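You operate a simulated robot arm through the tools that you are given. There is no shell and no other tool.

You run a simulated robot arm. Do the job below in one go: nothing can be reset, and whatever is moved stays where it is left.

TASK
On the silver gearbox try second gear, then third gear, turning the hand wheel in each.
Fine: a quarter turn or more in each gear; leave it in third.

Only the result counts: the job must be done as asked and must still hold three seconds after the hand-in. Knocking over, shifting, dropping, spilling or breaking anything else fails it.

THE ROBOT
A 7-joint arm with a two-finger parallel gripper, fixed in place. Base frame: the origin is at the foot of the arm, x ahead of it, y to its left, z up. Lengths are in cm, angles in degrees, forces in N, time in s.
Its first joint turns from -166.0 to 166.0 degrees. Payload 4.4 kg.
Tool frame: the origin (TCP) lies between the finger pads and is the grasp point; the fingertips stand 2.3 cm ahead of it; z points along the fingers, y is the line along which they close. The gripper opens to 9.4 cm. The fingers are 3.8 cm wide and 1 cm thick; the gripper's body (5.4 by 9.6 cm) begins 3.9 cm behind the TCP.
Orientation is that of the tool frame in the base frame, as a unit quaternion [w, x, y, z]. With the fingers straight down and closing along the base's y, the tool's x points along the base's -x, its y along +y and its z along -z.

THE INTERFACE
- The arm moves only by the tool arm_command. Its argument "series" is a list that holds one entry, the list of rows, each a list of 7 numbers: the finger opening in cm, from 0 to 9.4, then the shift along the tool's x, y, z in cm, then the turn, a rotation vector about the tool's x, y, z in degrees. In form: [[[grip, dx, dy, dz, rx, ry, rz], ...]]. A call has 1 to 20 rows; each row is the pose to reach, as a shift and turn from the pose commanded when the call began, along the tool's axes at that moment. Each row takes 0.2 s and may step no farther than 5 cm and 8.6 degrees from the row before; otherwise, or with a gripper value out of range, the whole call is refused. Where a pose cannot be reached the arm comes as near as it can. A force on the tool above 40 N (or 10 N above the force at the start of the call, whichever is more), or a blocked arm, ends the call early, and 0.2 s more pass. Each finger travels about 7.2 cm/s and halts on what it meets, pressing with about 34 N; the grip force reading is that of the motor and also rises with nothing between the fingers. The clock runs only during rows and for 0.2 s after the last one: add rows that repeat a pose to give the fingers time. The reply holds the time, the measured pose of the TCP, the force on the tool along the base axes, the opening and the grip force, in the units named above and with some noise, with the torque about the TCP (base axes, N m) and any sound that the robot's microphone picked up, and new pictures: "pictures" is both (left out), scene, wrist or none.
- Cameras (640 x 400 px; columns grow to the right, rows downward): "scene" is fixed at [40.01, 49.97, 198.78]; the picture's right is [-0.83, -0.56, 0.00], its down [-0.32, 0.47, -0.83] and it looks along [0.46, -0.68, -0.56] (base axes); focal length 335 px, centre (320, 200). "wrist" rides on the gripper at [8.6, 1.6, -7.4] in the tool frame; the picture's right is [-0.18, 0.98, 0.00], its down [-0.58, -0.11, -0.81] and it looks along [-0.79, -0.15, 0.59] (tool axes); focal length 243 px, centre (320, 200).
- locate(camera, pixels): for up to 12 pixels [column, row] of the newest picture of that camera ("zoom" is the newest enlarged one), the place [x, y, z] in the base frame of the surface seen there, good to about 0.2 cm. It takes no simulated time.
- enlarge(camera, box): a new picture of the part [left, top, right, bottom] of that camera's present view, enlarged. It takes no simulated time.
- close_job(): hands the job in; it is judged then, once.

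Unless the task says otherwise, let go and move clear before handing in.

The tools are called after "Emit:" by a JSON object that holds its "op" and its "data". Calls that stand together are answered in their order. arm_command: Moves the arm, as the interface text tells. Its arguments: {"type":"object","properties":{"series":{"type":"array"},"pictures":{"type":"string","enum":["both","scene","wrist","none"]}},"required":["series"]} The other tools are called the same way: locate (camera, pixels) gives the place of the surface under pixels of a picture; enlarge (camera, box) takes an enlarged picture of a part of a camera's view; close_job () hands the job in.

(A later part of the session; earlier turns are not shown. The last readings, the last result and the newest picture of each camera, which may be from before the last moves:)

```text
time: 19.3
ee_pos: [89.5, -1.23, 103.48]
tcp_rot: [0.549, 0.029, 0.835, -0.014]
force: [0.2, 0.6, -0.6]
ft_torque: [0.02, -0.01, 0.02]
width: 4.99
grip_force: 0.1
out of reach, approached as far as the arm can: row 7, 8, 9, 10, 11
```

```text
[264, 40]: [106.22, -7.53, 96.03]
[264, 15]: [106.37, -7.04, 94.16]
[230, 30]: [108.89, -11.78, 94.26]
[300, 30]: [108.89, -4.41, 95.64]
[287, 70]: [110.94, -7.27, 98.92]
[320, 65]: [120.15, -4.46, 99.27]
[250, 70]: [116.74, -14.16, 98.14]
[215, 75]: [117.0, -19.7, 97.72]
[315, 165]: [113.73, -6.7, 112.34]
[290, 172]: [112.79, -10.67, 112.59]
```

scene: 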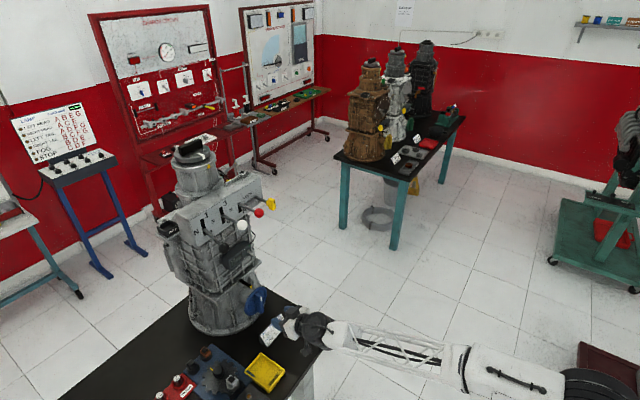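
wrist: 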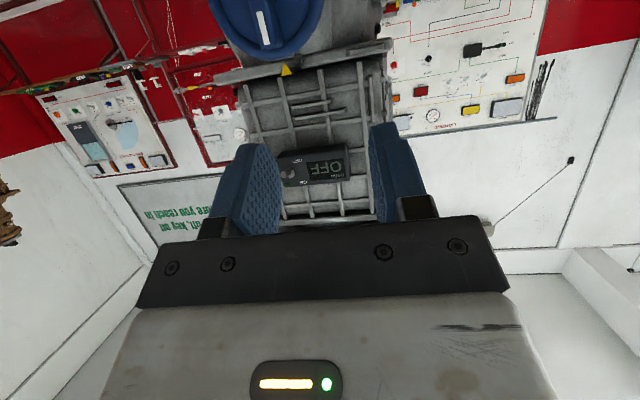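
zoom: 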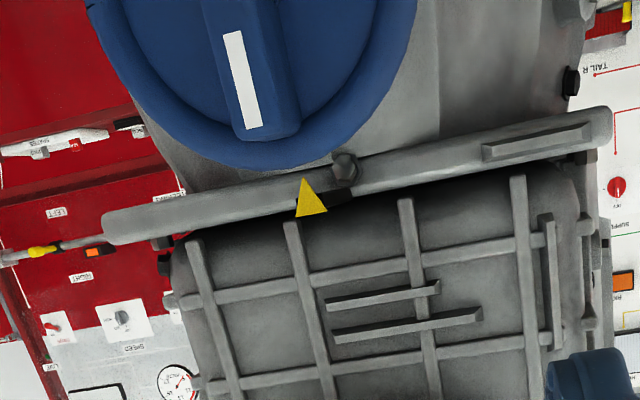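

The fingers have rounded tips and there is plenty of free space around the wheel. I'll use a steeper pitch of about 45°, well away from the wrist limit, and push the end of the bar around with closed fingers. First I'll move to a staging pose in front of the wheel.

Emit:
{"op": "arm_command", "data": {"series": [[[4, -0.8, 0.25, 0.76, 0, 5.7, 0], [3, -1.6, 0.5, 1.5, 0, 11.4, 0], [2, -2.4, 0.75, 2.3, 0, 17.1, 0], [1, -3.2, 1.0, 3.0, 0, 22.8, 0], [0, -4.05, 1.23, 3.81, 0, 28.5, 0], [0, -4.05, 1.23, 3.81, 0, 28.5, 0]]]}}

```text
time: 20.9
ee_pos: [89.71, -2.62, 126.55]
tcp_rot: [0.503, -0.006, 0.864, 0.006]
force: [-0.2, 0.4, 0.0]
ft_torque: [-0.03, -0.07, -0.01]
width: 0.0
grip_force: 33.9
out of reach, approached as far as the arm can: row 1, 5, 6
stopped in row 6: the arm was blocked; the commanded pose is now the measured one
```

scene: 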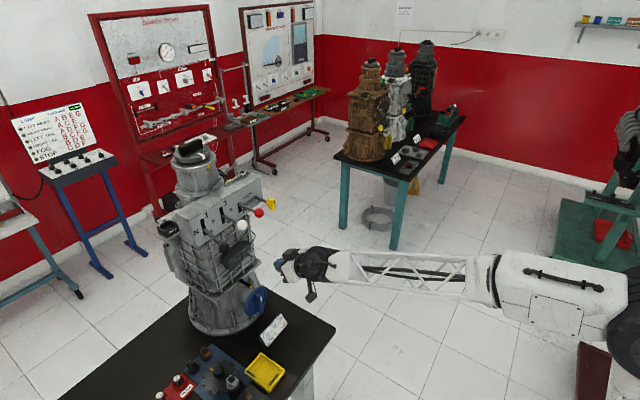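
wrist: 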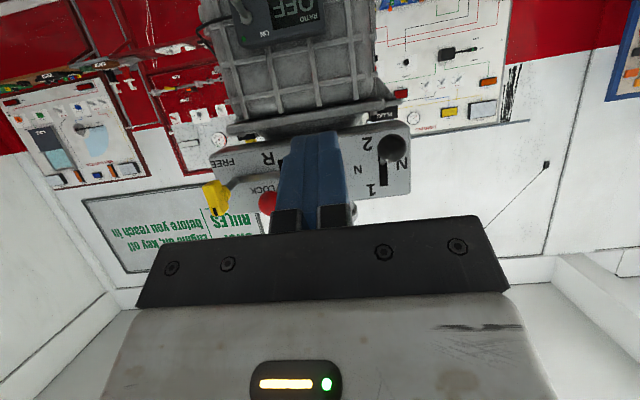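

The arm jumped to z≈126 and reported being blocked, so the solver got awkward near the wrist limit. I'll back off and pitch further down into a more comfortable posture before descending again.

Emit:
{"op": "arm_command", "data": {"series": [[[0, -0.15, 0, -1.2, 0, 6, 0], [0, -0.3, 0, -2.4, 0, 12, 0], [0, -0.45, 0, -3.5, 0, 18, 0], [0, -0.6, 0, -4.7, 0, 24, 0], [0, -0.72, 0, -5.8, 0, 30, 0], [0, -0.72, 0, -5.8, 0, 30, 0]]], "pictures": "scene"}}

```text
time: 22.3
ee_pos: [85.0, -0.38, 129.16]
tcp_rot: [0.269, 0.035, 0.958, 0.095]
force: [-0.4, 0.3, -0.7]
ft_torque: [-0.01, 0.01, 0.01]
width: 0.0
grip_force: 33.9
out of reach, approached as far as the arm can: row 1, 2, 3, 4, 5, 6
```

scene: 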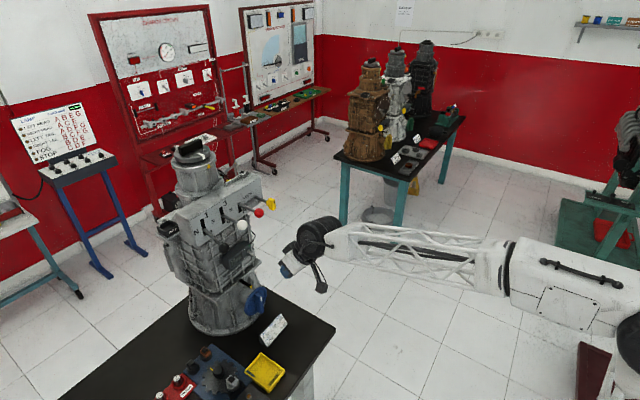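

It is still reporting out of reach with a slight skew, so the posture has drifted. I'll go back to near the starting pose, which was comfortable, and plan the descent from there.

Emit:
{"op": "arm_command", "data": {"series": [[[0, 0.33, -0.3, -3.9, 0, 3.4, 0], [0, 0.66, -0.7, -7.8, 0, 6.8, 0], [0, 1.0, -1.1, -11.7, 0, 10.1, 0], [0, 1.33, -1.5, -15.6, 0, 13.5, 0], [0, 1.66, -1.9, -19.4, 0, 16.9, 0], [0, 2.0, -2.3, -23.3, 0, 20.3, 0], [0, 2.33, -2.7, -27.2, 0, 23.6, 0], [0, 2.66, -3.1, -31.1, 0, 27, 0], [0, 3.0, -3.4, -35, 0, 30.4, 0], [0, 3.0, -3.4, -35, 0, 30.4, 0]]]}}

```text
time: 24.5
ee_pos: [63.84, -9.07, 156.63]
tcp_rot: [0.016, 0.011, 0.99, 0.138]
force: [-0.3, 0.1, 0.0]
ft_torque: [0.02, 0.0, 0.01]
width: 0.0
grip_force: 34.0
out of reach, approached as far as the arm can: row 5, 6, 7, 8, 9, 10
```

scene: 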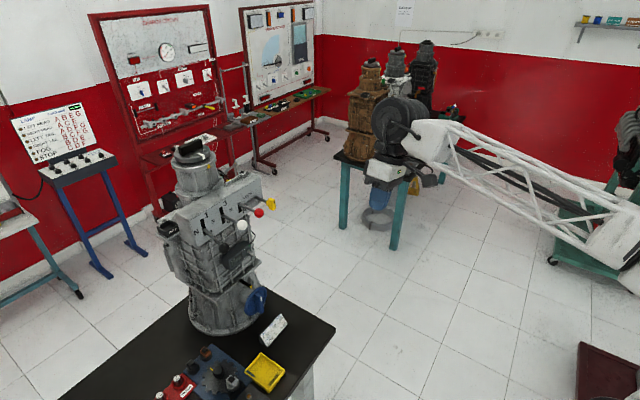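
wrist: 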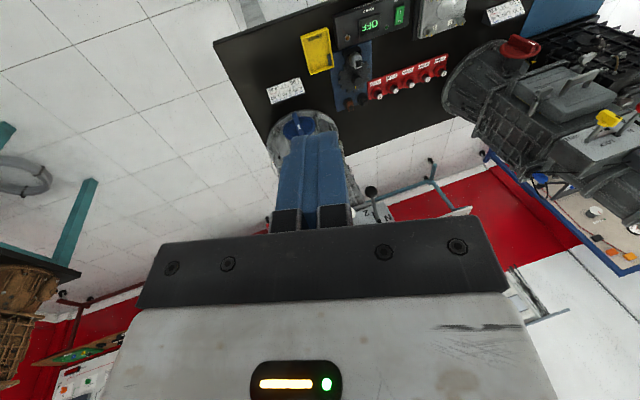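

I'm back near the start, but the hand is tilted about 16° sideways from what was commanded. I'll hold the same command for a few rows to see whether it settles.

Emit:
{"op": "arm_command", "data": {"series": [[[0, 0, 0, 0, 0, 0, 0], [0, 0, 0, 0, 0, 0, 0], [0, 0, 0, 0, 0, 0, 0]]], "pictures": "scene"}}

```text
time: 25.3
ee_pos: [63.95, -8.96, 156.48]
tcp_rot: [0.016, 0.01, 0.99, 0.139]
force: [-0.1, 0.2, -0.6]
ft_torque: [-0.02, -0.01, -0.01]
width: 0.0
grip_force: 34.2
```

scene: 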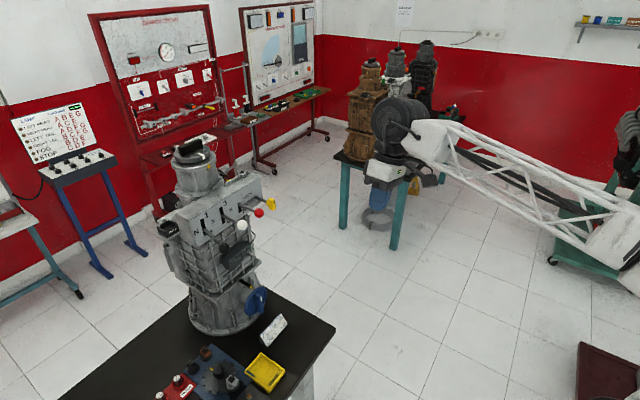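

It holds this tilted pose as its command, so out-of-reach rows simply reset the reference. I'll level the hand by turning +16° about tool x.

Emit:
{"op": "arm_command", "data": {"series": [[[0, 0, 0, 0, 4, 0, 0], [0, 0, 0, 0, 8, 0, 0], [0, 0, 0, 0, 12, 0, 0], [0, 0, 0, 0, 15.9, 0, 0], [0, 0, 0, 0, 15.9, 0, 0]]], "pictures": "scene"}}

```text
time: 26.5
ee_pos: [63.9, -8.89, 156.52]
tcp_rot: [0.016, 0.01, 0.99, 0.138]
force: [-0.1, 0.2, -0.5]
ft_torque: [0.01, -0.02, 0.0]
width: 0.01
grip_force: 34.0
out of reach, approached as far as the arm can: row 1, 2, 3, 4, 5
```

scene: 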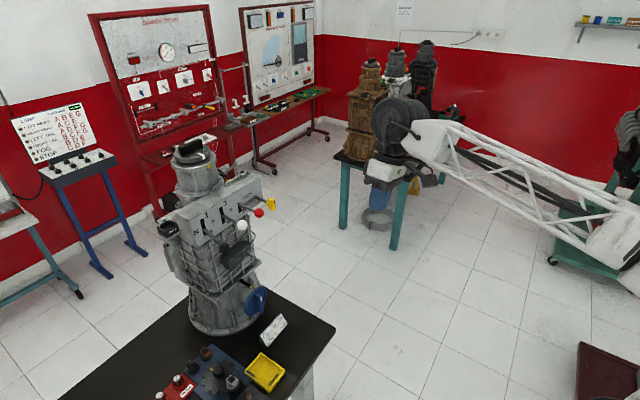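

The levelling turn didn't move the arm, so some joint sits at its limit. I'll test small rolls about the tool axis to find the free direction.

Emit:
{"op": "arm_command", "data": {"series": [[[0, 0, 0, 0, 0, 0, 5], [0, 0, 0, 0, 0, 0, 10], [0, 0, 0, 0, 0, 0, 15], [0, 0, 0, 0, 0, 0, 15]]], "pictures": "none"}}

Emit:
{"op": "arm_command", "data": {"series": [[[0, 0, 0, 0, 0, 0, -5], [0, 0, 0, 0, 0, 0, -10], [0, 0, 0, 0, 0, 0, -15], [0, 0, 0, 0, 0, 0, -15]]], "pictures": "none"}}

```text
time: 27.5
ee_pos: [63.92, -9.04, 155.02]
tcp_rot: [0.014, 0.026, 0.99, 0.139]
force: [-0.2, -0.9, -0.1]
ft_torque: [-0.03, -0.01, -0.02]
width: 0.01
grip_force: 34.0
out of reach, approached as far as the arm can: row 1, 2, 3, 4
```

```text
time: 28.5
ee_pos: [64.12, -9.06, 154.96]
tcp_rot: [0.032, -0.104, 0.985, 0.136]
force: [-0.2, -0.1, 0.7]
ft_torque: [-0.02, -0.02, -0.01]
width: 0.0
grip_force: 34.4
```

Rolling negative is free and positive is blocked, so the roll joint had wound up to its limit. I'll try levelling again now that there's some room.

Emit:
{"op": "arm_command", "data": {"series": [[[0, 0, 0, 0, 4, 0, -3], [0, 0, 0, 0, 8, 0, -6], [0, 0, 0, 0, 12, 0, -9], [0, 0, 0, 0, 15.5, 0, -12], [0, 0, 0, 0, 15.5, 0, -15], [0, 0, 0, 0, 15.5, 0, -15]]], "pictures": "scene"}}

```text
time: 29.9
ee_pos: [63.75, -9.98, 155.39]
tcp_rot: [0.076, -0.161, 0.977, 0.12]
force: [0.2, 0.4, 0.2]
ft_torque: [0.01, 0.01, 0.0]
width: 0.01
grip_force: 34.1
out of reach, approached as far as the arm can: row 1, 2, 3, 4, 5, 6
```

scene: 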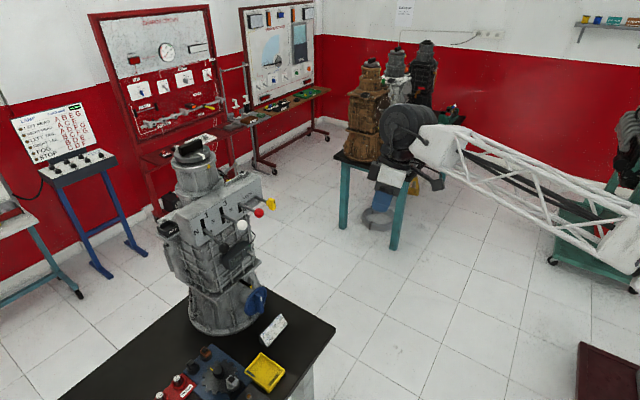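

It's still constrained. I'll unwind the roll further in the free direction and see if the posture loosens.

Emit:
{"op": "arm_command", "data": {"series": [[[0, 0, 0, 0, 0, 0, -8], [0, 0, 0, 0, 0, 0, -16], [0, 0, 0, 0, 0, 0, -24], [0, 0, 0, 0, 0, 0, -32], [0, 0, 0, 0, 0, 0, -40], [0, 0, 0, 0, 0, 0, -40]]], "pictures": "both"}}

```text
time: 31.3
ee_pos: [63.58, -10.08, 155.42]
tcp_rot: [0.112, -0.486, 0.862, 0.086]
force: [0.8, 0.6, 0.8]
ft_torque: [-0.01, -0.02, -0.01]
width: 0.02
grip_force: 34.3
```

scene: 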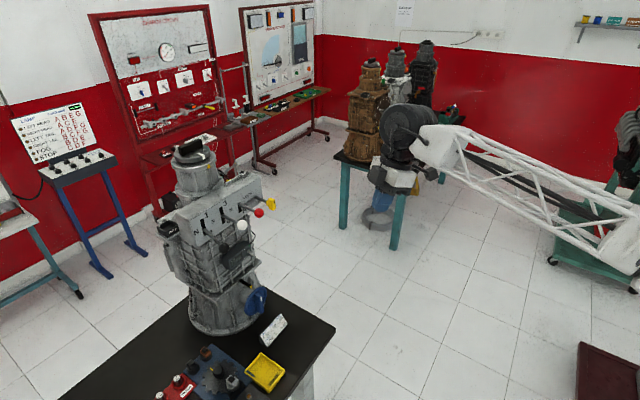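
wrist: 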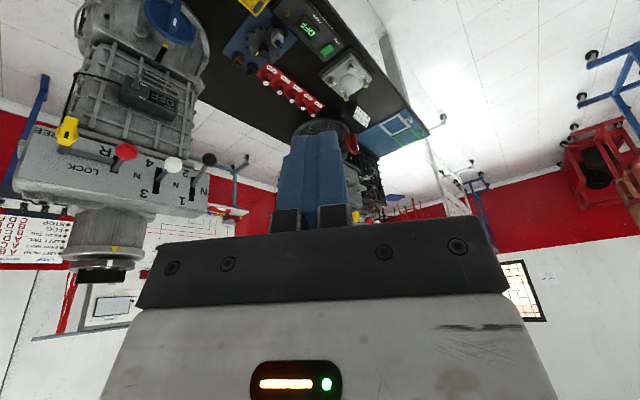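

Rolling −40° worked freely. Now I'll level the tilt, which in this frame is about 16° around tool y.

Emit:
{"op": "arm_command", "data": {"series": [[[0, 0, 0, 0, 0.6, 4, 0], [0, 0, 0, 0, 1.2, 8, 0], [0, 0, 0, 0, 1.8, 12, 0], [0, 0, 0, 0, 2.3, 16, 0], [0, 0, 0, 0, 2.3, 16, 0]]], "pictures": "scene"}}

```text
time: 32.5
ee_pos: [63.62, -9.98, 155.37]
tcp_rot: [0.112, -0.485, 0.863, 0.087]
force: [-0.2, -0.4, -0.5]
ft_torque: [-0.01, 0.04, -0.01]
width: 0.0
grip_force: 33.9
out of reach, approached as far as the arm can: row 1, 2, 3, 4, 5
```

scene: 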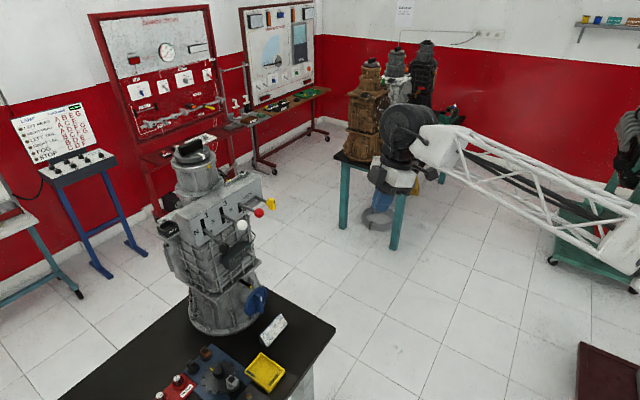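

That direction is blocked whatever the roll, so probably the forearm-roll joint or the elbow posture has drifted. I'll look at the wrist closely.

Emit:
{"op": "enlarge", "data": {"camera": "scene", "box": [340, 70, 500, 240]}}

Emit:
{"op": "enlarge", "data": {"camera": "scene", "box": [480, 90, 640, 290]}}

Emit:
{"op": "locate", "data": {"camera": "scene", "pixels": [[405, 125], [440, 135], [460, 140], [560, 190], [600, 215], [630, 235], [635, 120], [385, 180], [412, 180], [440, 180]]}}

```text
2.35 times, centred on (420, 155) of scene
```

zoom: 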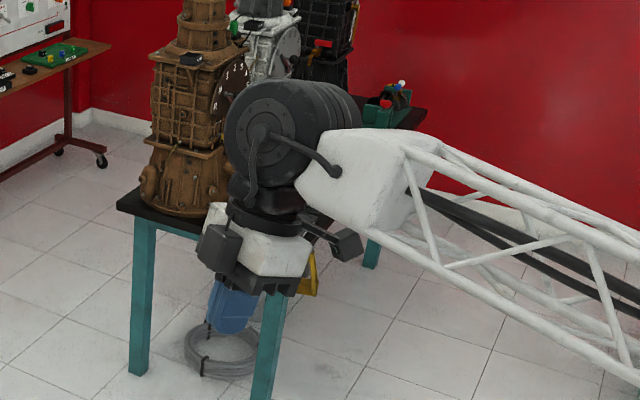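

```text
2.00 times, centred on (560, 190) of scene
```

zoom: 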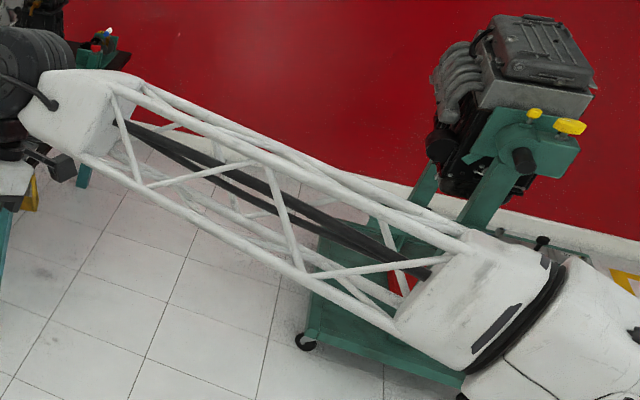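

```text
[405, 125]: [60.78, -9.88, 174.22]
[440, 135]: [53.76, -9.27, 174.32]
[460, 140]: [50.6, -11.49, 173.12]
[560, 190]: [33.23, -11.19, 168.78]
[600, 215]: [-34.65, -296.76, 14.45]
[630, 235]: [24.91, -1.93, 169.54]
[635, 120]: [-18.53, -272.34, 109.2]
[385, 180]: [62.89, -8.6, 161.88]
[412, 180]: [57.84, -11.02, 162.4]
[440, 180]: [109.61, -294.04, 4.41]
```

The forearm posture looks normal, so I need to find which directions are free. I'll run a set of small out-and-back probes in open space in one call.

Emit:
{"op": "arm_command", "data": {"series": [[[0, 0, 0, 0, 0, -5, 0], [0, 0, 0, 0, 0, 0, 0], [0, -2.46, 1.54, 0.77, 0, 0, 0], [0, 0, 0, 0, 0, 0, 0], [0, 2.46, -1.54, -0.77, 0, 0, 0], [0, 0, 0, 0, 0, 0, 0], [0, -0.83, 0.12, -2.87, 0, 0, 0], [0, 0, 0, 0, 0, 0, 0], [0, 0.83, -0.12, 2.87, 0, 0, 0], [0, 0, 0, 0, 0, 0, 0], [0, -1.5, -2.57, 0.33, 0, 0, 0], [0, 0, 0, 0, 0, 0, 0], [0, 1.5, 2.57, -0.33, 0, 0, 0], [0, 0, 0, 0, 0, 0, 0], [0, 0, 0, 0, 5, 0, 0], [0, 0, 0, 0, 0, 0, 0], [0, 0, 0, 0, -5, 0, 0], [0, 0, 0, 0, 0, 0, 0]]], "pictures": "none"}}

```text
time: 36.3
ee_pos: [63.8, -10.16, 155.28]
tcp_rot: [0.113, -0.486, 0.862, 0.087]
force: [-0.5, 0.6, 0.2]
ft_torque: [0.03, 0.02, 0.02]
width: 0.02
grip_force: 34.4
out of reach, approached as far as the arm can: row 15
```

The probes show only rotation about −(forearm axis) is blocked. The forearm-roll joint is at its ±166° limit (180−166 ≈ the 15° tilt), so the wrist flipped while it was straight near the wheel. I'll unflip it: pitch forward first, then swing the hand around the forearm axis in the free direction, all in open space.

Emit:
{"op": "arm_command", "data": {"series": [[[0, -3.2, -0.63, 0.8, 6.8, -4.3, -2.1], [0, -6.4, -1.27, 1.6, 13.6, -8.5, -4.3], [0, -9.65, -1.9, 2.4, 20.5, -12.8, -6.4], [0, -12.9, -2.5, 3.2, 27.3, -17.1, -8.6], [0, -16.1, -3.2, 4.0, 34.1, -21.4, -10.7], [0, -19.3, -3.8, 4.78, 41, -25.7, -12.8], [0, -19.3, -3.8, 4.78, 41, -25.7, -12.8]]], "pictures": "scene"}}

```text
time: 37.9
ee_pos: [77.11, 5.04, 156.1]
tcp_rot: [0.467, -0.475, 0.735, -0.128]
force: [-0.2, -0.4, -0.4]
ft_torque: [-0.01, -0.01, 0.0]
width: 0.0
grip_force: 33.9
```

scene: 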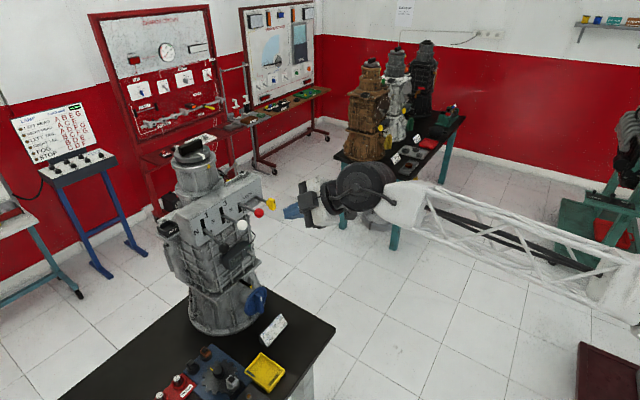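

That worked exactly. I'll check the forearm direction now so I can rotate about it.

Emit:
{"op": "locate", "data": {"camera": "scene", "pixels": [[400, 195], [415, 190], [432, 190], [480, 208], [540, 230], [590, 255], [610, 265], [630, 280], [365, 185], [320, 205]]}}

Emit:
{"op": "enlarge", "data": {"camera": "scene", "box": [270, 140, 640, 340]}}

```text
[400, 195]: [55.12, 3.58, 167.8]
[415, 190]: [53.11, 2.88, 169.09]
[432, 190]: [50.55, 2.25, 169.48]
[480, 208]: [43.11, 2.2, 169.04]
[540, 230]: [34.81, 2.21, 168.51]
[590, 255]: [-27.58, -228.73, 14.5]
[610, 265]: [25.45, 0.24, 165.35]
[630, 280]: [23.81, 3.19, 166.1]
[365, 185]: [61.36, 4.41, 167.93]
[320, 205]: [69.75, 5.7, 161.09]
```

```text
1.73 times, centred on (455, 240) of scene
```

zoom: 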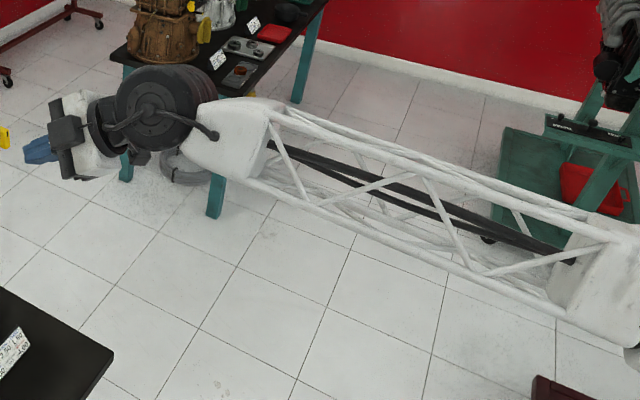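

The forearm is nearly along +x at (y≈0, z≈166). I'll swing the hand around that axis by about 154° until it points up and forward, which rotates only the forearm-roll joint back to zero.

Emit:
{"op": "arm_command", "data": {"series": [[[0, -1.56, 0.21, -0.06, -0.92, -4.71, 6.57], [0, -3.16, 0.24, -0.27, -1.84, -9.41, 13.14], [0, -4.7, 0.1, -0.59, -2.76, -14.13, 19.7], [0, -6.19, -0.24, -1.03, -3.67, -18.8, 26.3], [0, -7.58, -0.74, -1.58, -4.59, -23.5, 32.8], [0, -8.87, -1.41, -2.25, -5.51, -28.3, 39.4], [0, -10.0, -2.23, -2.99, -6.43, -32.9, 46.0], [0, -10.97, -3.16, -3.79, -7.35, -37.6, 52.5], [0, -11.76, -4.24, -4.68, -8.27, -42.4, 59.1], [0, -12.38, -5.43, -5.62, -9.19, -47.1, 65.7], [0, -12.7, -6.61, -6.5, -10.1, -51.8, 72.2], [0, -12.86, -7.9, -7.45, -11.0, -56.5, 78.9], [0, -12.81, -9.22, -8.38, -11.9, -61.2, 85.4], [0, -12.51, -10.49, -9.25, -12.9, -65.9, 92.0], [0, -12.02, -11.79, -10.11, -13.8, -70.6, 98.6], [0, -11.28, -12.95, -10.84, -14.7, -75.3, 105.1], [0, -10.4, -14.1, -11.54, -15.6, -80.0, 111.7], [0, -9.31, -15.08, -12.09, -16.5, -84.7, 118.2], [0, -8.08, -15.96, -12.54, -17.4, -89.4, 124.8]]]}}

```text
time: 41.9
ee_pos: [77.36, 0.11, 177.2]
tcp_rot: [0.565, 0.351, 0.287, 0.689]
force: [0.4, 0.1, 0.9]
ft_torque: [-0.04, -0.01, 0.02]
width: 0.02
grip_force: 34.0
```

scene: 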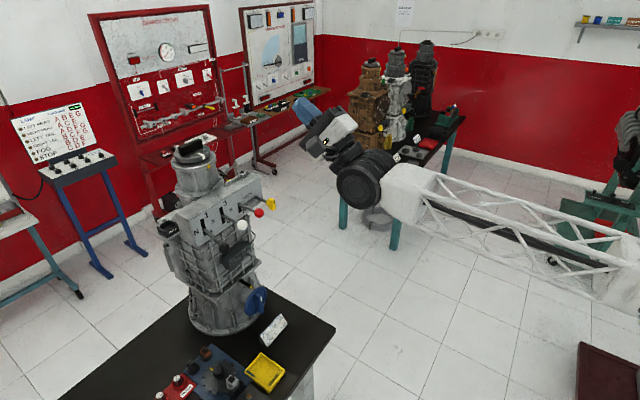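
wrist: 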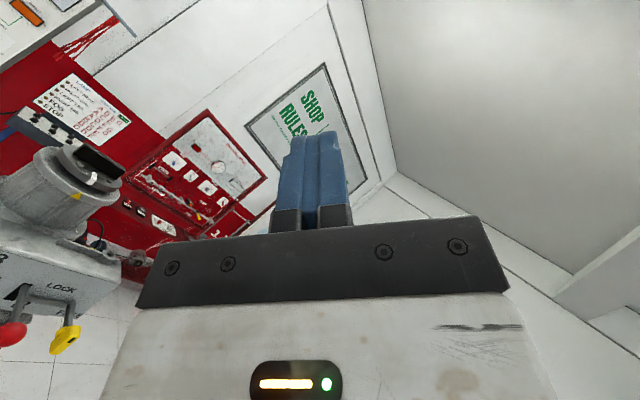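

All rows were reachable and the hand now points up and forward, with the forearm roll back near zero. Next I'll pitch it straight down through alignment, keeping it in the arm's own plane.

Emit:
{"op": "arm_command", "data": {"series": [[[0, -0.52, -2.6, -0.19, 7.84, -1.57, 0], [0, -1.03, -5.13, -0.75, 15.7, -3.14, 0], [0, -1.51, -7.57, -1.66, 23.5, -4.7, 0], [0, -1.97, -9.86, -2.9, 31.4, -6.3, 0], [0, -2.4, -11.97, -4.47, 39.2, -7.8, 0], [0, -2.77, -13.83, -6.31, 47.0, -9.4, 0], [0, -3.09, -15.43, -8.4, 54.9, -11.0, 0], [0, -3.35, -16.72, -10.69, 62.7, -12.5, 0], [0, -3.55, -17.69, -13.16, 70.6, -14.1, 0], [0, -3.68, -18.32, -15.73, 78.4, -15.7, 0], [0, -3.74, -18.59, -18.36, 86.2, -17.2, 0], [0, -3.72, -18.49, -21.01, 94.1, -18.8, 0], [0, -3.72, -18.49, -21.01, 94.1, -18.8, 0]]]}}

```text
time: 44.7
ee_pos: [71.5, 0.22, 149.69]
tcp_rot: [0.164, 0.747, 0.612, 0.199]
force: [-0.5, -0.1, 0.4]
ft_torque: [-0.06, 0.03, -0.02]
width: 0.0
grip_force: 33.8
```

scene: 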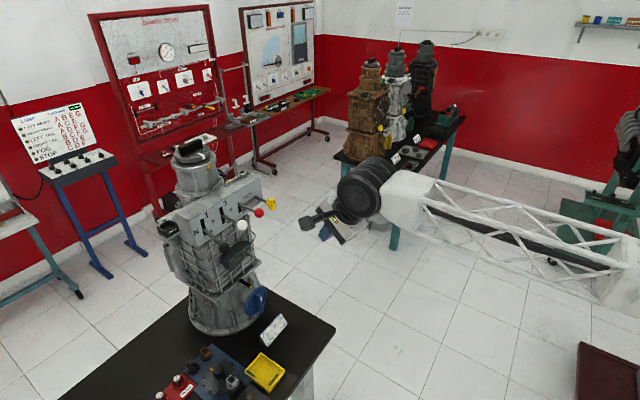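
wrist: 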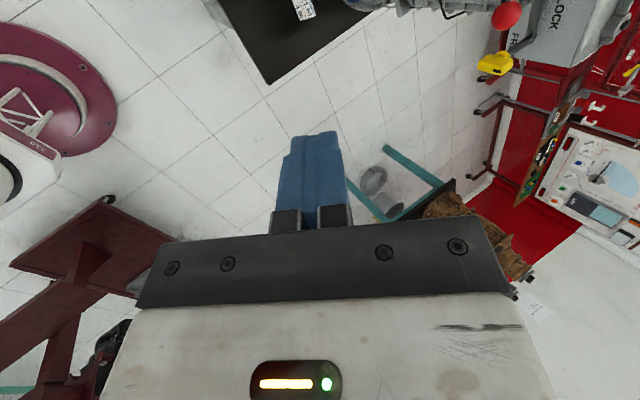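

The wrist is fully unflipped and free again, pointing 60° down. For the push I'll use a 50° pitch with the closed fingers turned so their 3.8 cm width lies along y, which keeps the tip inside the bar's depth. I'll descend to a staging point at about (98, -3.8, 105).

Emit:
{"op": "arm_command", "data": {"series": [[[0, -0.31, 0.12, 4.33, -0.83, 0.09, -0.94], [0, -0.62, 0.24, 8.65, -1.67, 0.18, -1.88], [0, -0.93, 0.36, 12.98, -2.5, 0.27, -2.8], [0, -1.23, 0.47, 17.3, -3.33, 0.36, -3.75], [0, -1.54, 0.59, 21.6, -4.17, 0.45, -4.7], [0, -1.85, 0.71, 25.95, -5.0, 0.53, -5.6], [0, -2.16, 0.83, 30.3, -5.8, 0.62, -6.6], [0, -2.47, 0.95, 34.6, -6.7, 0.71, -7.5], [0, -2.78, 1.07, 38.9, -7.5, 0.8, -8.4], [0, -3.08, 1.18, 43.25, -8.3, 0.89, -9.4], [0, -3.4, 1.3, 47.6, -9.2, 0.98, -10.3], [0, -3.7, 1.42, 51.9, -10.0, 1.07, -11.26], [0, -3.7, 1.42, 51.9, -10.0, 1.07, -11.26]]]}}

```text
time: 47.5
ee_pos: [97.64, -3.77, 105.04]
tcp_rot: [0.242, 0.665, 0.663, 0.244]
force: [0.1, -0.5, 0.4]
ft_torque: [0.0, 0.0, 0.0]
width: 0.0
grip_force: 33.9
```

scene: 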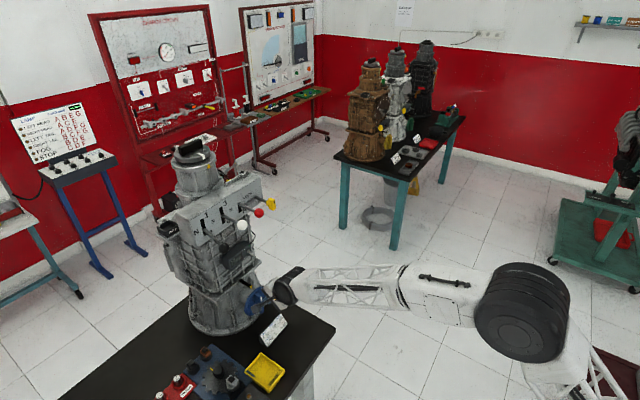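
wrist: 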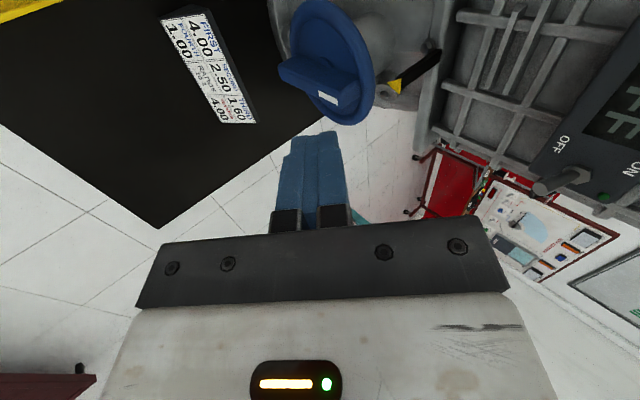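

The posture is clean and all rows were reachable; the wheel's bar shows at (320,80) in the wrist view. I'll lower and advance so the closed fingertips sit just left (+y) of the top half of the bar.

Emit:
{"op": "arm_command", "data": {"series": [[[0, 0.01, -2.96, 3.52, 0, 0, 0], [0, 0.02, -5.92, 7.05, 0, 0, 0], [0, 0.02, -2.62, 9.81, 0, 0, 0], [0, 0.02, 0.72, 12.62, 0, 0, 0], [0, 0.02, 0.72, 12.62, 0, 0, 0]]]}}

Emit:
{"op": "enlarge", "data": {"camera": "wrist", "box": [220, 40, 440, 220]}}

Emit:
{"op": "enlarge", "data": {"camera": "scene", "box": [215, 265, 311, 325]}}

```text
time: 48.7
ee_pos: [106.57, -3.82, 96.09]
tcp_rot: [0.242, 0.665, 0.664, 0.242]
force: [-0.9, -0.8, -0.5]
ft_torque: [-0.01, 0.02, 0.02]
width: 0.02
grip_force: 34.0
```

scene: 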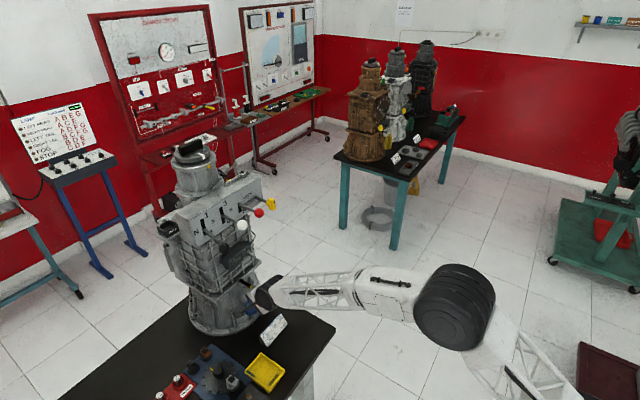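
wrist: 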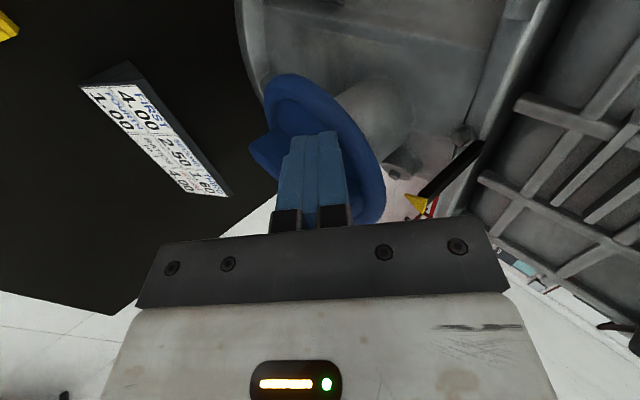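

```text
2.22 times, centred on (330, 130) of wrist
```

zoom: 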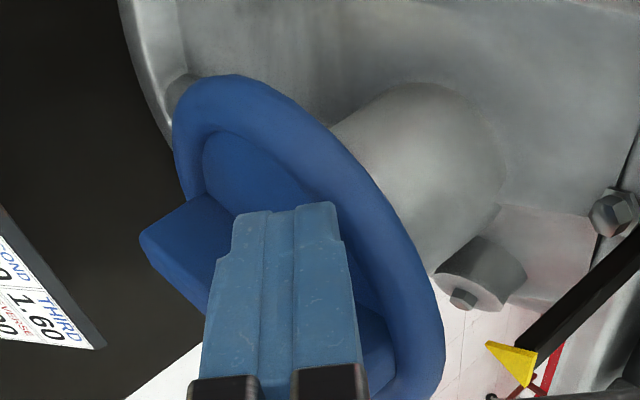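

```text
6.67 times, centred on (263, 295) of scene
```

zoom: 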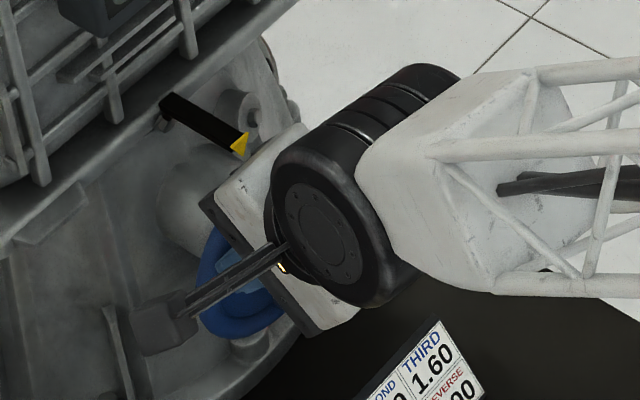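

The fingertips are beside the bar with no contact force. I'll start pushing the top of the bar towards −y along its arc, up to about 45°, then check.

Emit:
{"op": "arm_command", "data": {"series": [[[0, -0.83, -0.37, 0.13, 0, 0, 0], [0, -1.23, -0.21, -0.06, 0, 0, 0], [0, -1.66, -0.05, -0.25, 0, 0, 0], [0, -2.18, 0.08, -0.41, 0, 0, 0], [0, -2.7, 0.18, -0.52, 0, 0, 0], [0, -3.19, 0.165, -0.505, 0, 0, 0], [0, -3.68, 0.11, -0.44, 0, 0, 0]]]}}

Emit:
{"op": "enlarge", "data": {"camera": "wrist", "box": [220, 40, 440, 220]}}

Emit:
{"op": "enlarge", "data": {"camera": "scene", "box": [160, 130, 224, 170]}}

```text
time: 50.3
ee_pos: [106.36, -7.5, 96.31]
tcp_rot: [0.243, 0.665, 0.663, 0.242]
force: [0.2, 4.3, 0.2]
ft_torque: [0.08, 0.0, 0.02]
width: 0.0
grip_force: 34.3
```

scene: 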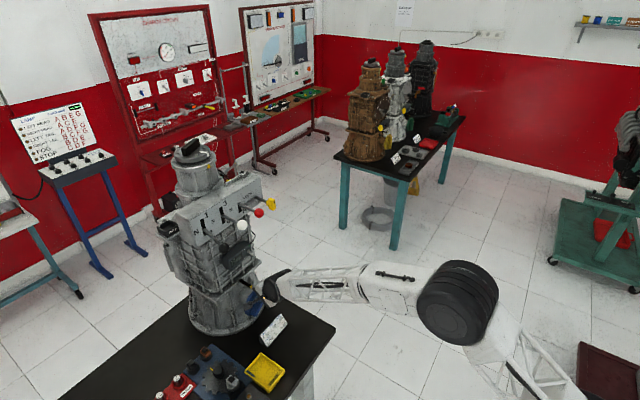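
wrist: 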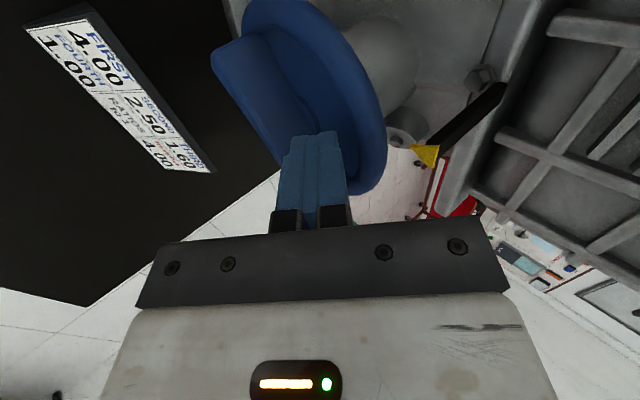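

```text
2.22 times, centred on (330, 130) of wrist
```

zoom: 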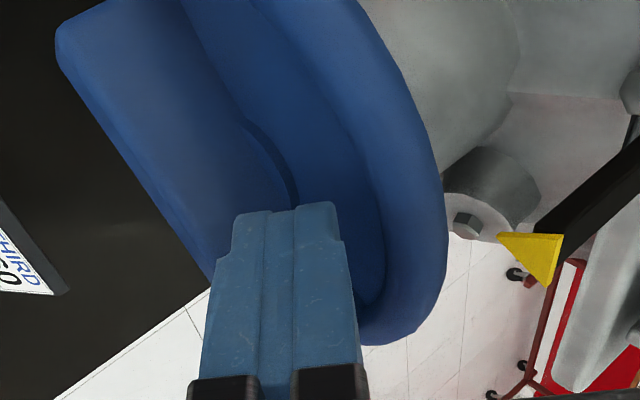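

```text
10.00 times, centred on (192, 150) of scene
```

zoom: 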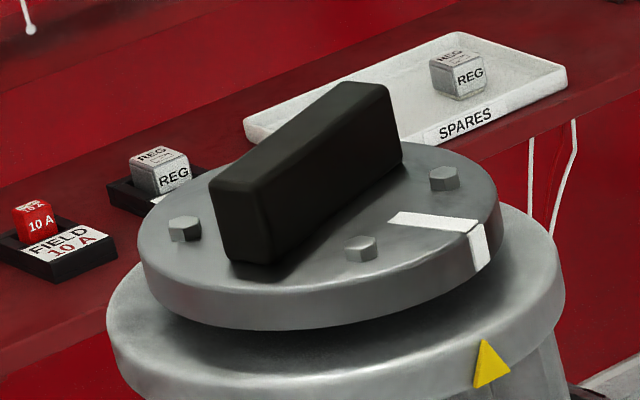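

The bar is turning with only about 4 N, and the output mark at the top moved with it, so second gear is truly engaged. I'll continue the arc past 110°.

Emit:
{"op": "arm_command", "data": {"series": [[[0, -0.49, 0.03, -0.03, 0, 0, 0], [0, -0.98, -0.1, 0.12, 0, 0, 0], [0, -1.57, -0.25, 0.3, 0, 0, 0], [0, -2.15, -0.42, 0.51, 0, 0, 0], [0, -2.65, -0.68, 0.81, 0, 0, 0], [0, -3.15, -0.97, 1.16, 0, 0, 0], [0, -3.4, -1.16, 1.39, 0, 0, 0], [0, -3.65, -1.39, 1.65, 0, 0, 0], [0, -3.9, -1.61, 1.92, 0, 0, 0], [0, -4.1, -1.84, 2.19, 0, 0, 0], [0, -4.3, -2.1, 2.5, 0, 0, 0], [0, -4.4, -2.39, 2.84, 0, 0, 0]]]}}

Emit:
{"op": "enlarge", "data": {"camera": "wrist", "box": [200, 0, 440, 220]}}

Emit:
{"op": "enlarge", "data": {"camera": "scene", "box": [160, 130, 224, 170]}}

```text
time: 52.9
ee_pos: [106.51, -11.96, 92.49]
tcp_rot: [0.242, 0.665, 0.664, 0.243]
force: [0.5, 0.1, 2.4]
ft_torque: [0.04, -0.04, 0.0]
width: 0.0
grip_force: 34.4
```

scene: 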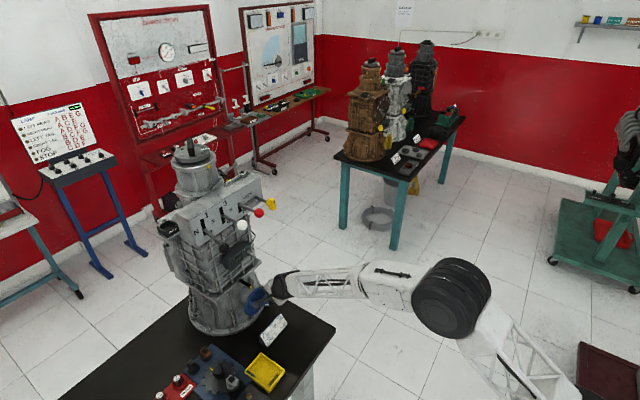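
wrist: 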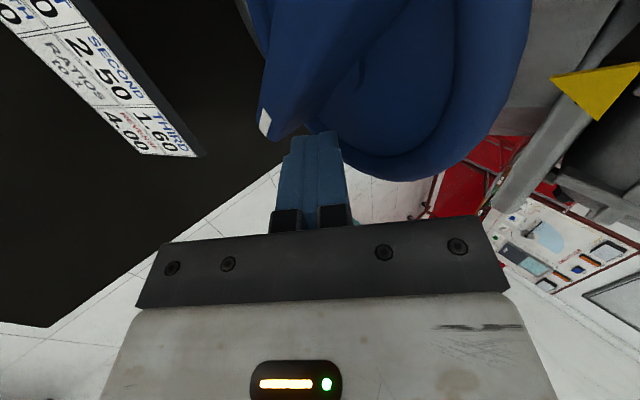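

```text
1.82 times, centred on (320, 110) of wrist
```

zoom: 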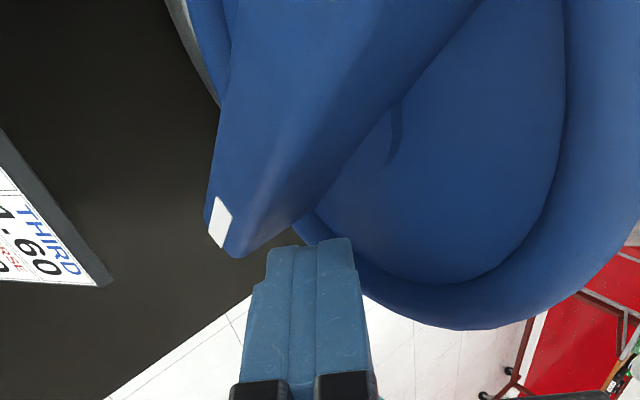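

```text
10.00 times, centred on (192, 150) of scene
```

zoom: 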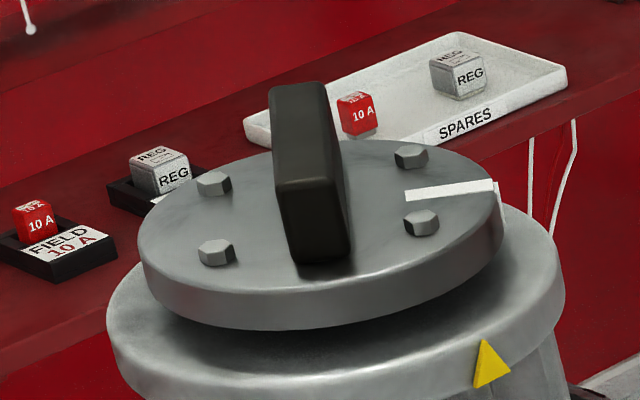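

The output has turned further and the bar is now past horizontal. I'll measure the bar's angle from the white mark and its edges.

Emit:
{"op": "locate", "data": {"camera": "wrist", "pixels": [[265, 122], [268, 133], [285, 130], [290, 60], [300, 90], [285, 30], [310, 120], [340, 60]]}}

Emit:
{"op": "enlarge", "data": {"camera": "scene", "box": [232, 275, 296, 315]}}

```text
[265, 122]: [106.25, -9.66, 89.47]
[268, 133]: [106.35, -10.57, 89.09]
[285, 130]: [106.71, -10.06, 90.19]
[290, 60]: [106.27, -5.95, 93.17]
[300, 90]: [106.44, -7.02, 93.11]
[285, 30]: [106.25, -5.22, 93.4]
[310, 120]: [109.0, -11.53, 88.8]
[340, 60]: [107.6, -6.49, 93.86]
```

```text
10.00 times, centred on (264, 295) of scene
```

zoom: 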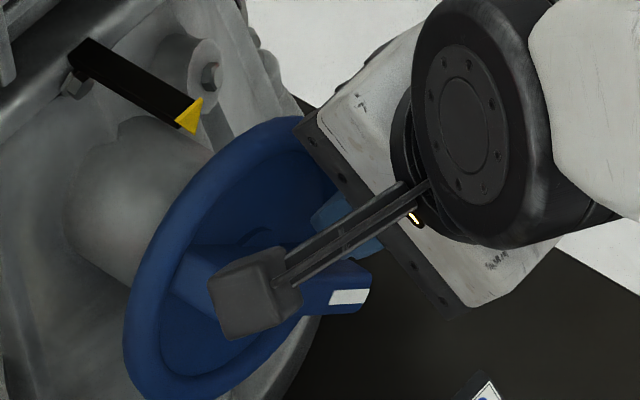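

The bar is at about 130° from its start, so the second-gear turn is done with margin. I'll back straight out, rise, and roll the hand −90° so the fingers close along y for the levers.

Emit:
{"op": "arm_command", "data": {"series": [[[0, 0, -2.74, -2.95, 0, 0, 0], [0, 0, -6.57, -6.17, 0, 0, 0], [0, 3, -4.96, -8.09, 0, 0, -8.2], [0, 6, -3.03, -10.38, 0, 0, -16.4], [0, 9, -1.1, -12.68, 0, 0, -24.6], [0, 12, 0.83, -14.98, 0, 0, -32.8], [0, 15, 2.76, -17.28, 0, 0, -41], [0, 15.7, 4.68, -19.58, 0, 0, -49.2], [0, 15.7, 6.61, -21.88, 0, 0, -57.4], [0, 15.7, 8.54, -24.17, 0, 0, -65.6], [0, 15.7, 10.47, -26.47, 0, 0, -73.8], [0, 15.7, 11.76, -28.0, 0, 0, -82], [0, 15.7, 12.4, -28.77, 0, 0, -90], [0, 15.7, 12.4, -28.77, 0, 0, -90]]]}}

```text
time: 55.9
ee_pos: [97.43, 3.96, 122.47]
tcp_rot: [0.343, 0.0, 0.939, 0.0]
force: [-0.5, 1.5, -0.1]
ft_torque: [-0.01, -0.03, 0.01]
width: 0.02
grip_force: 33.8
```

scene: 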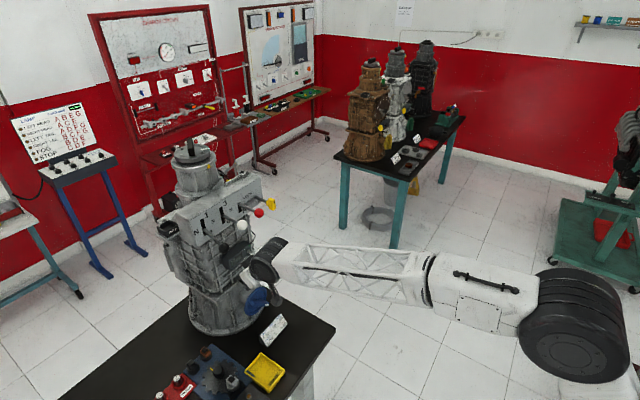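
wrist: 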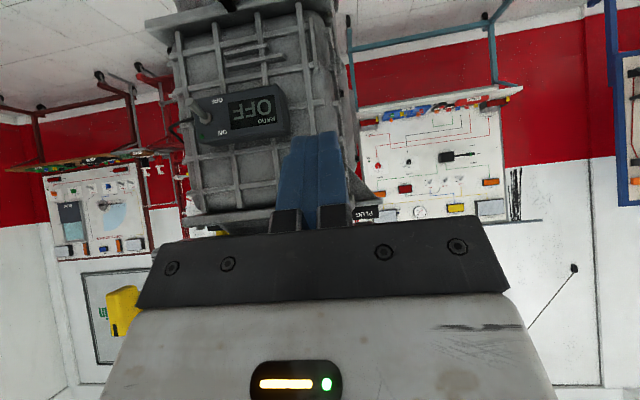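

The hand is at (97.4, 4.0, 122.5), pitched 50°, closing along y. I'll check the levers in the scene view before gripping the black one.

Emit:
{"op": "enlarge", "data": {"camera": "scene", "box": [190, 190, 302, 270]}}

Emit:
{"op": "locate", "data": {"camera": "zoom", "pixels": [[205, 318], [200, 310], [130, 250], [100, 225], [290, 190], [80, 165], [100, 270]]}}

```text
5.00 times, centred on (246, 230) of scene
```

zoom: 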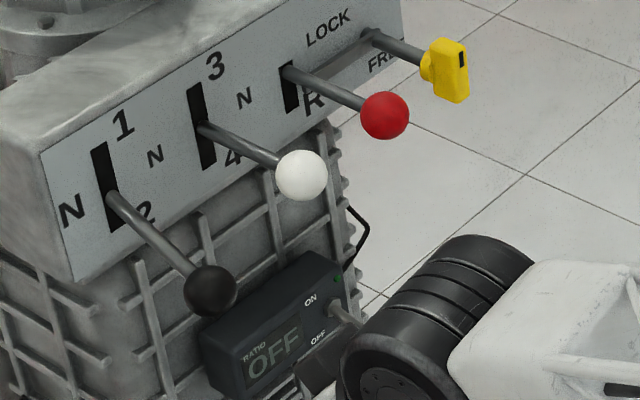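

```text
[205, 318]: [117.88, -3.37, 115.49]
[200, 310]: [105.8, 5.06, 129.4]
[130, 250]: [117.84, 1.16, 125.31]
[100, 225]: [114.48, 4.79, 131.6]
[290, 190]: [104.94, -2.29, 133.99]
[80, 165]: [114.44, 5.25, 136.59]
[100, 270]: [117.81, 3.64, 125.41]
```

Emit:
{"op": "locate", "data": {"camera": "zoom", "pixels": [[211, 275], [211, 290], [228, 290], [195, 290], [165, 245], [135, 215], [120, 200], [300, 165], [300, 180], [240, 145], [385, 110]]}}

```text
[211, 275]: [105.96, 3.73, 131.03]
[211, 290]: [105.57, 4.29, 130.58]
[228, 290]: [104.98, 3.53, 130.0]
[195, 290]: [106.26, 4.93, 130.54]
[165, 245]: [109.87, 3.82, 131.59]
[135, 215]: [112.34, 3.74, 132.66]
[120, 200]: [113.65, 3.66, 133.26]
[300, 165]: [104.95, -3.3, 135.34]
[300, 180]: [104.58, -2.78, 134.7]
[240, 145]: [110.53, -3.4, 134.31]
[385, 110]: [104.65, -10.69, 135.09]
```

The black knob's centre is at about (106.4, 3.75, 129.6) and the lever pivots near (116.2, 133.9). I'll move to a pre-grasp pose at 35° pitch with the fingers open, so I can rotate the hand along with the lever.

Emit:
{"op": "arm_command", "data": {"series": [[[2, -2.57, -0.1, -3.06, 0, -5, 0], [4, -5.53, -0.2, -5.81, 0, -10, 0], [6, -9.36, -0.2, -7.42, 0, -15, 0], [6, -9.36, -0.2, -7.42, 0, -15, 0]]]}}

```text
time: 56.9
ee_pos: [99.73, 3.66, 134.27]
tcp_rot: [0.464, 0.001, 0.886, 0.0]
force: [-0.2, -0.7, 0.2]
ft_torque: [0.03, 0.02, 0.02]
width: 5.99
grip_force: 0.0
```

scene: 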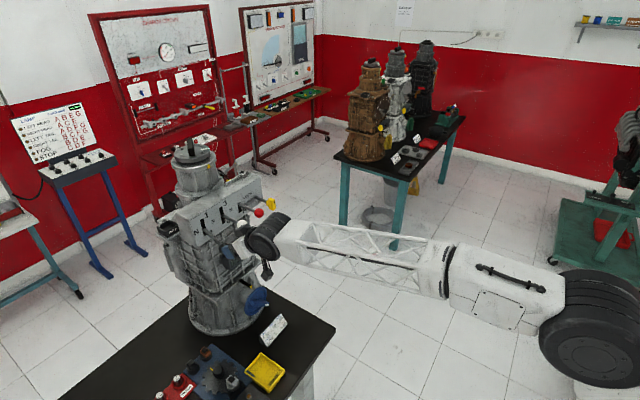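
wrist: 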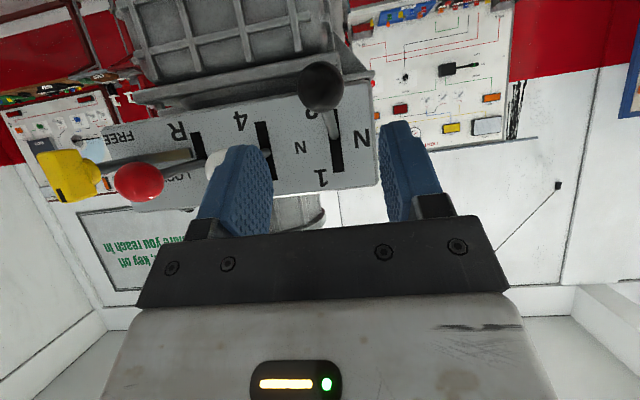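

The black knob (320,85) is centred between the open fingers. I'll advance along the tool axis and grip it.

Emit:
{"op": "arm_command", "data": {"series": [[[6, 0.02, 0.1, 4.1, 0, 0, 0], [6, 0.04, 0.1, 8.14, 0, 0, 0], [6, 0.04, 0.1, 8.14, 0, 0, 0], [2.2, 0.04, 0.1, 8.14, 0, 0, 0], [2.2, 0.04, 0.1, 8.14, 0, 0, 0], [2.2, 0.04, 0.1, 8.14, 0, 0, 0]]]}}

```text
time: 58.3
ee_pos: [106.33, 3.64, 129.58]
tcp_rot: [0.463, 0.0, 0.887, 0.001]
force: [13.0, 29.0, -1.0]
ft_torque: [0.04, 0.51, 0.1]
width: 3.17
grip_force: 44.5
```

scene: 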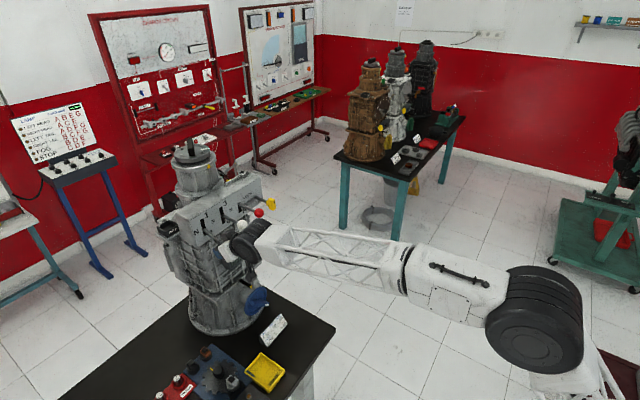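
wrist: 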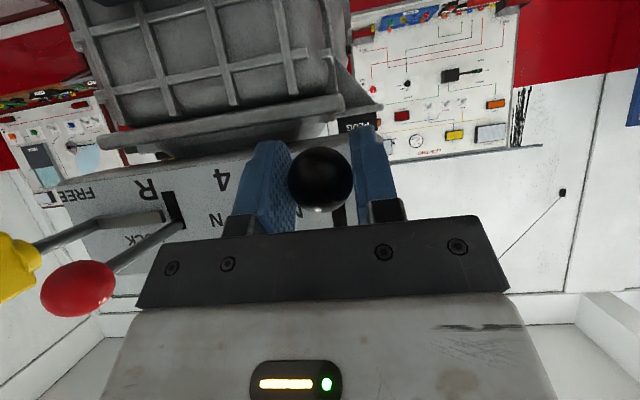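

The knob is gripped, with a sideways 29 N to relieve. I'll lift along the lever's arc, pitching the hand with it, halfway first.

Emit:
{"op": "arm_command", "data": {"series": [[[2.2, 0, 0.15, 0, 0, 0, 0], [2.2, -0.3, 0.18, -0.46, 0, 3, 0], [2.2, -0.62, 0.18, -0.91, 0, 6, 0], [2.2, -0.96, 0.18, -1.34, 0, 9, 0], [2.2, -1.33, 0.18, -1.76, 0, 12, 0], [2.2, -1.33, 0.18, -1.76, 0, 12, 0]]], "pictures": "none"}}

```text
time: 59.7
ee_pos: [105.69, 3.7, 131.76]
tcp_rot: [0.367, 0.001, 0.93, 0.0]
force: [-25.9, -11.3, -7.7]
ft_torque: [0.17, 0.13, -0.09]
width: 3.15
grip_force: 45.0
```

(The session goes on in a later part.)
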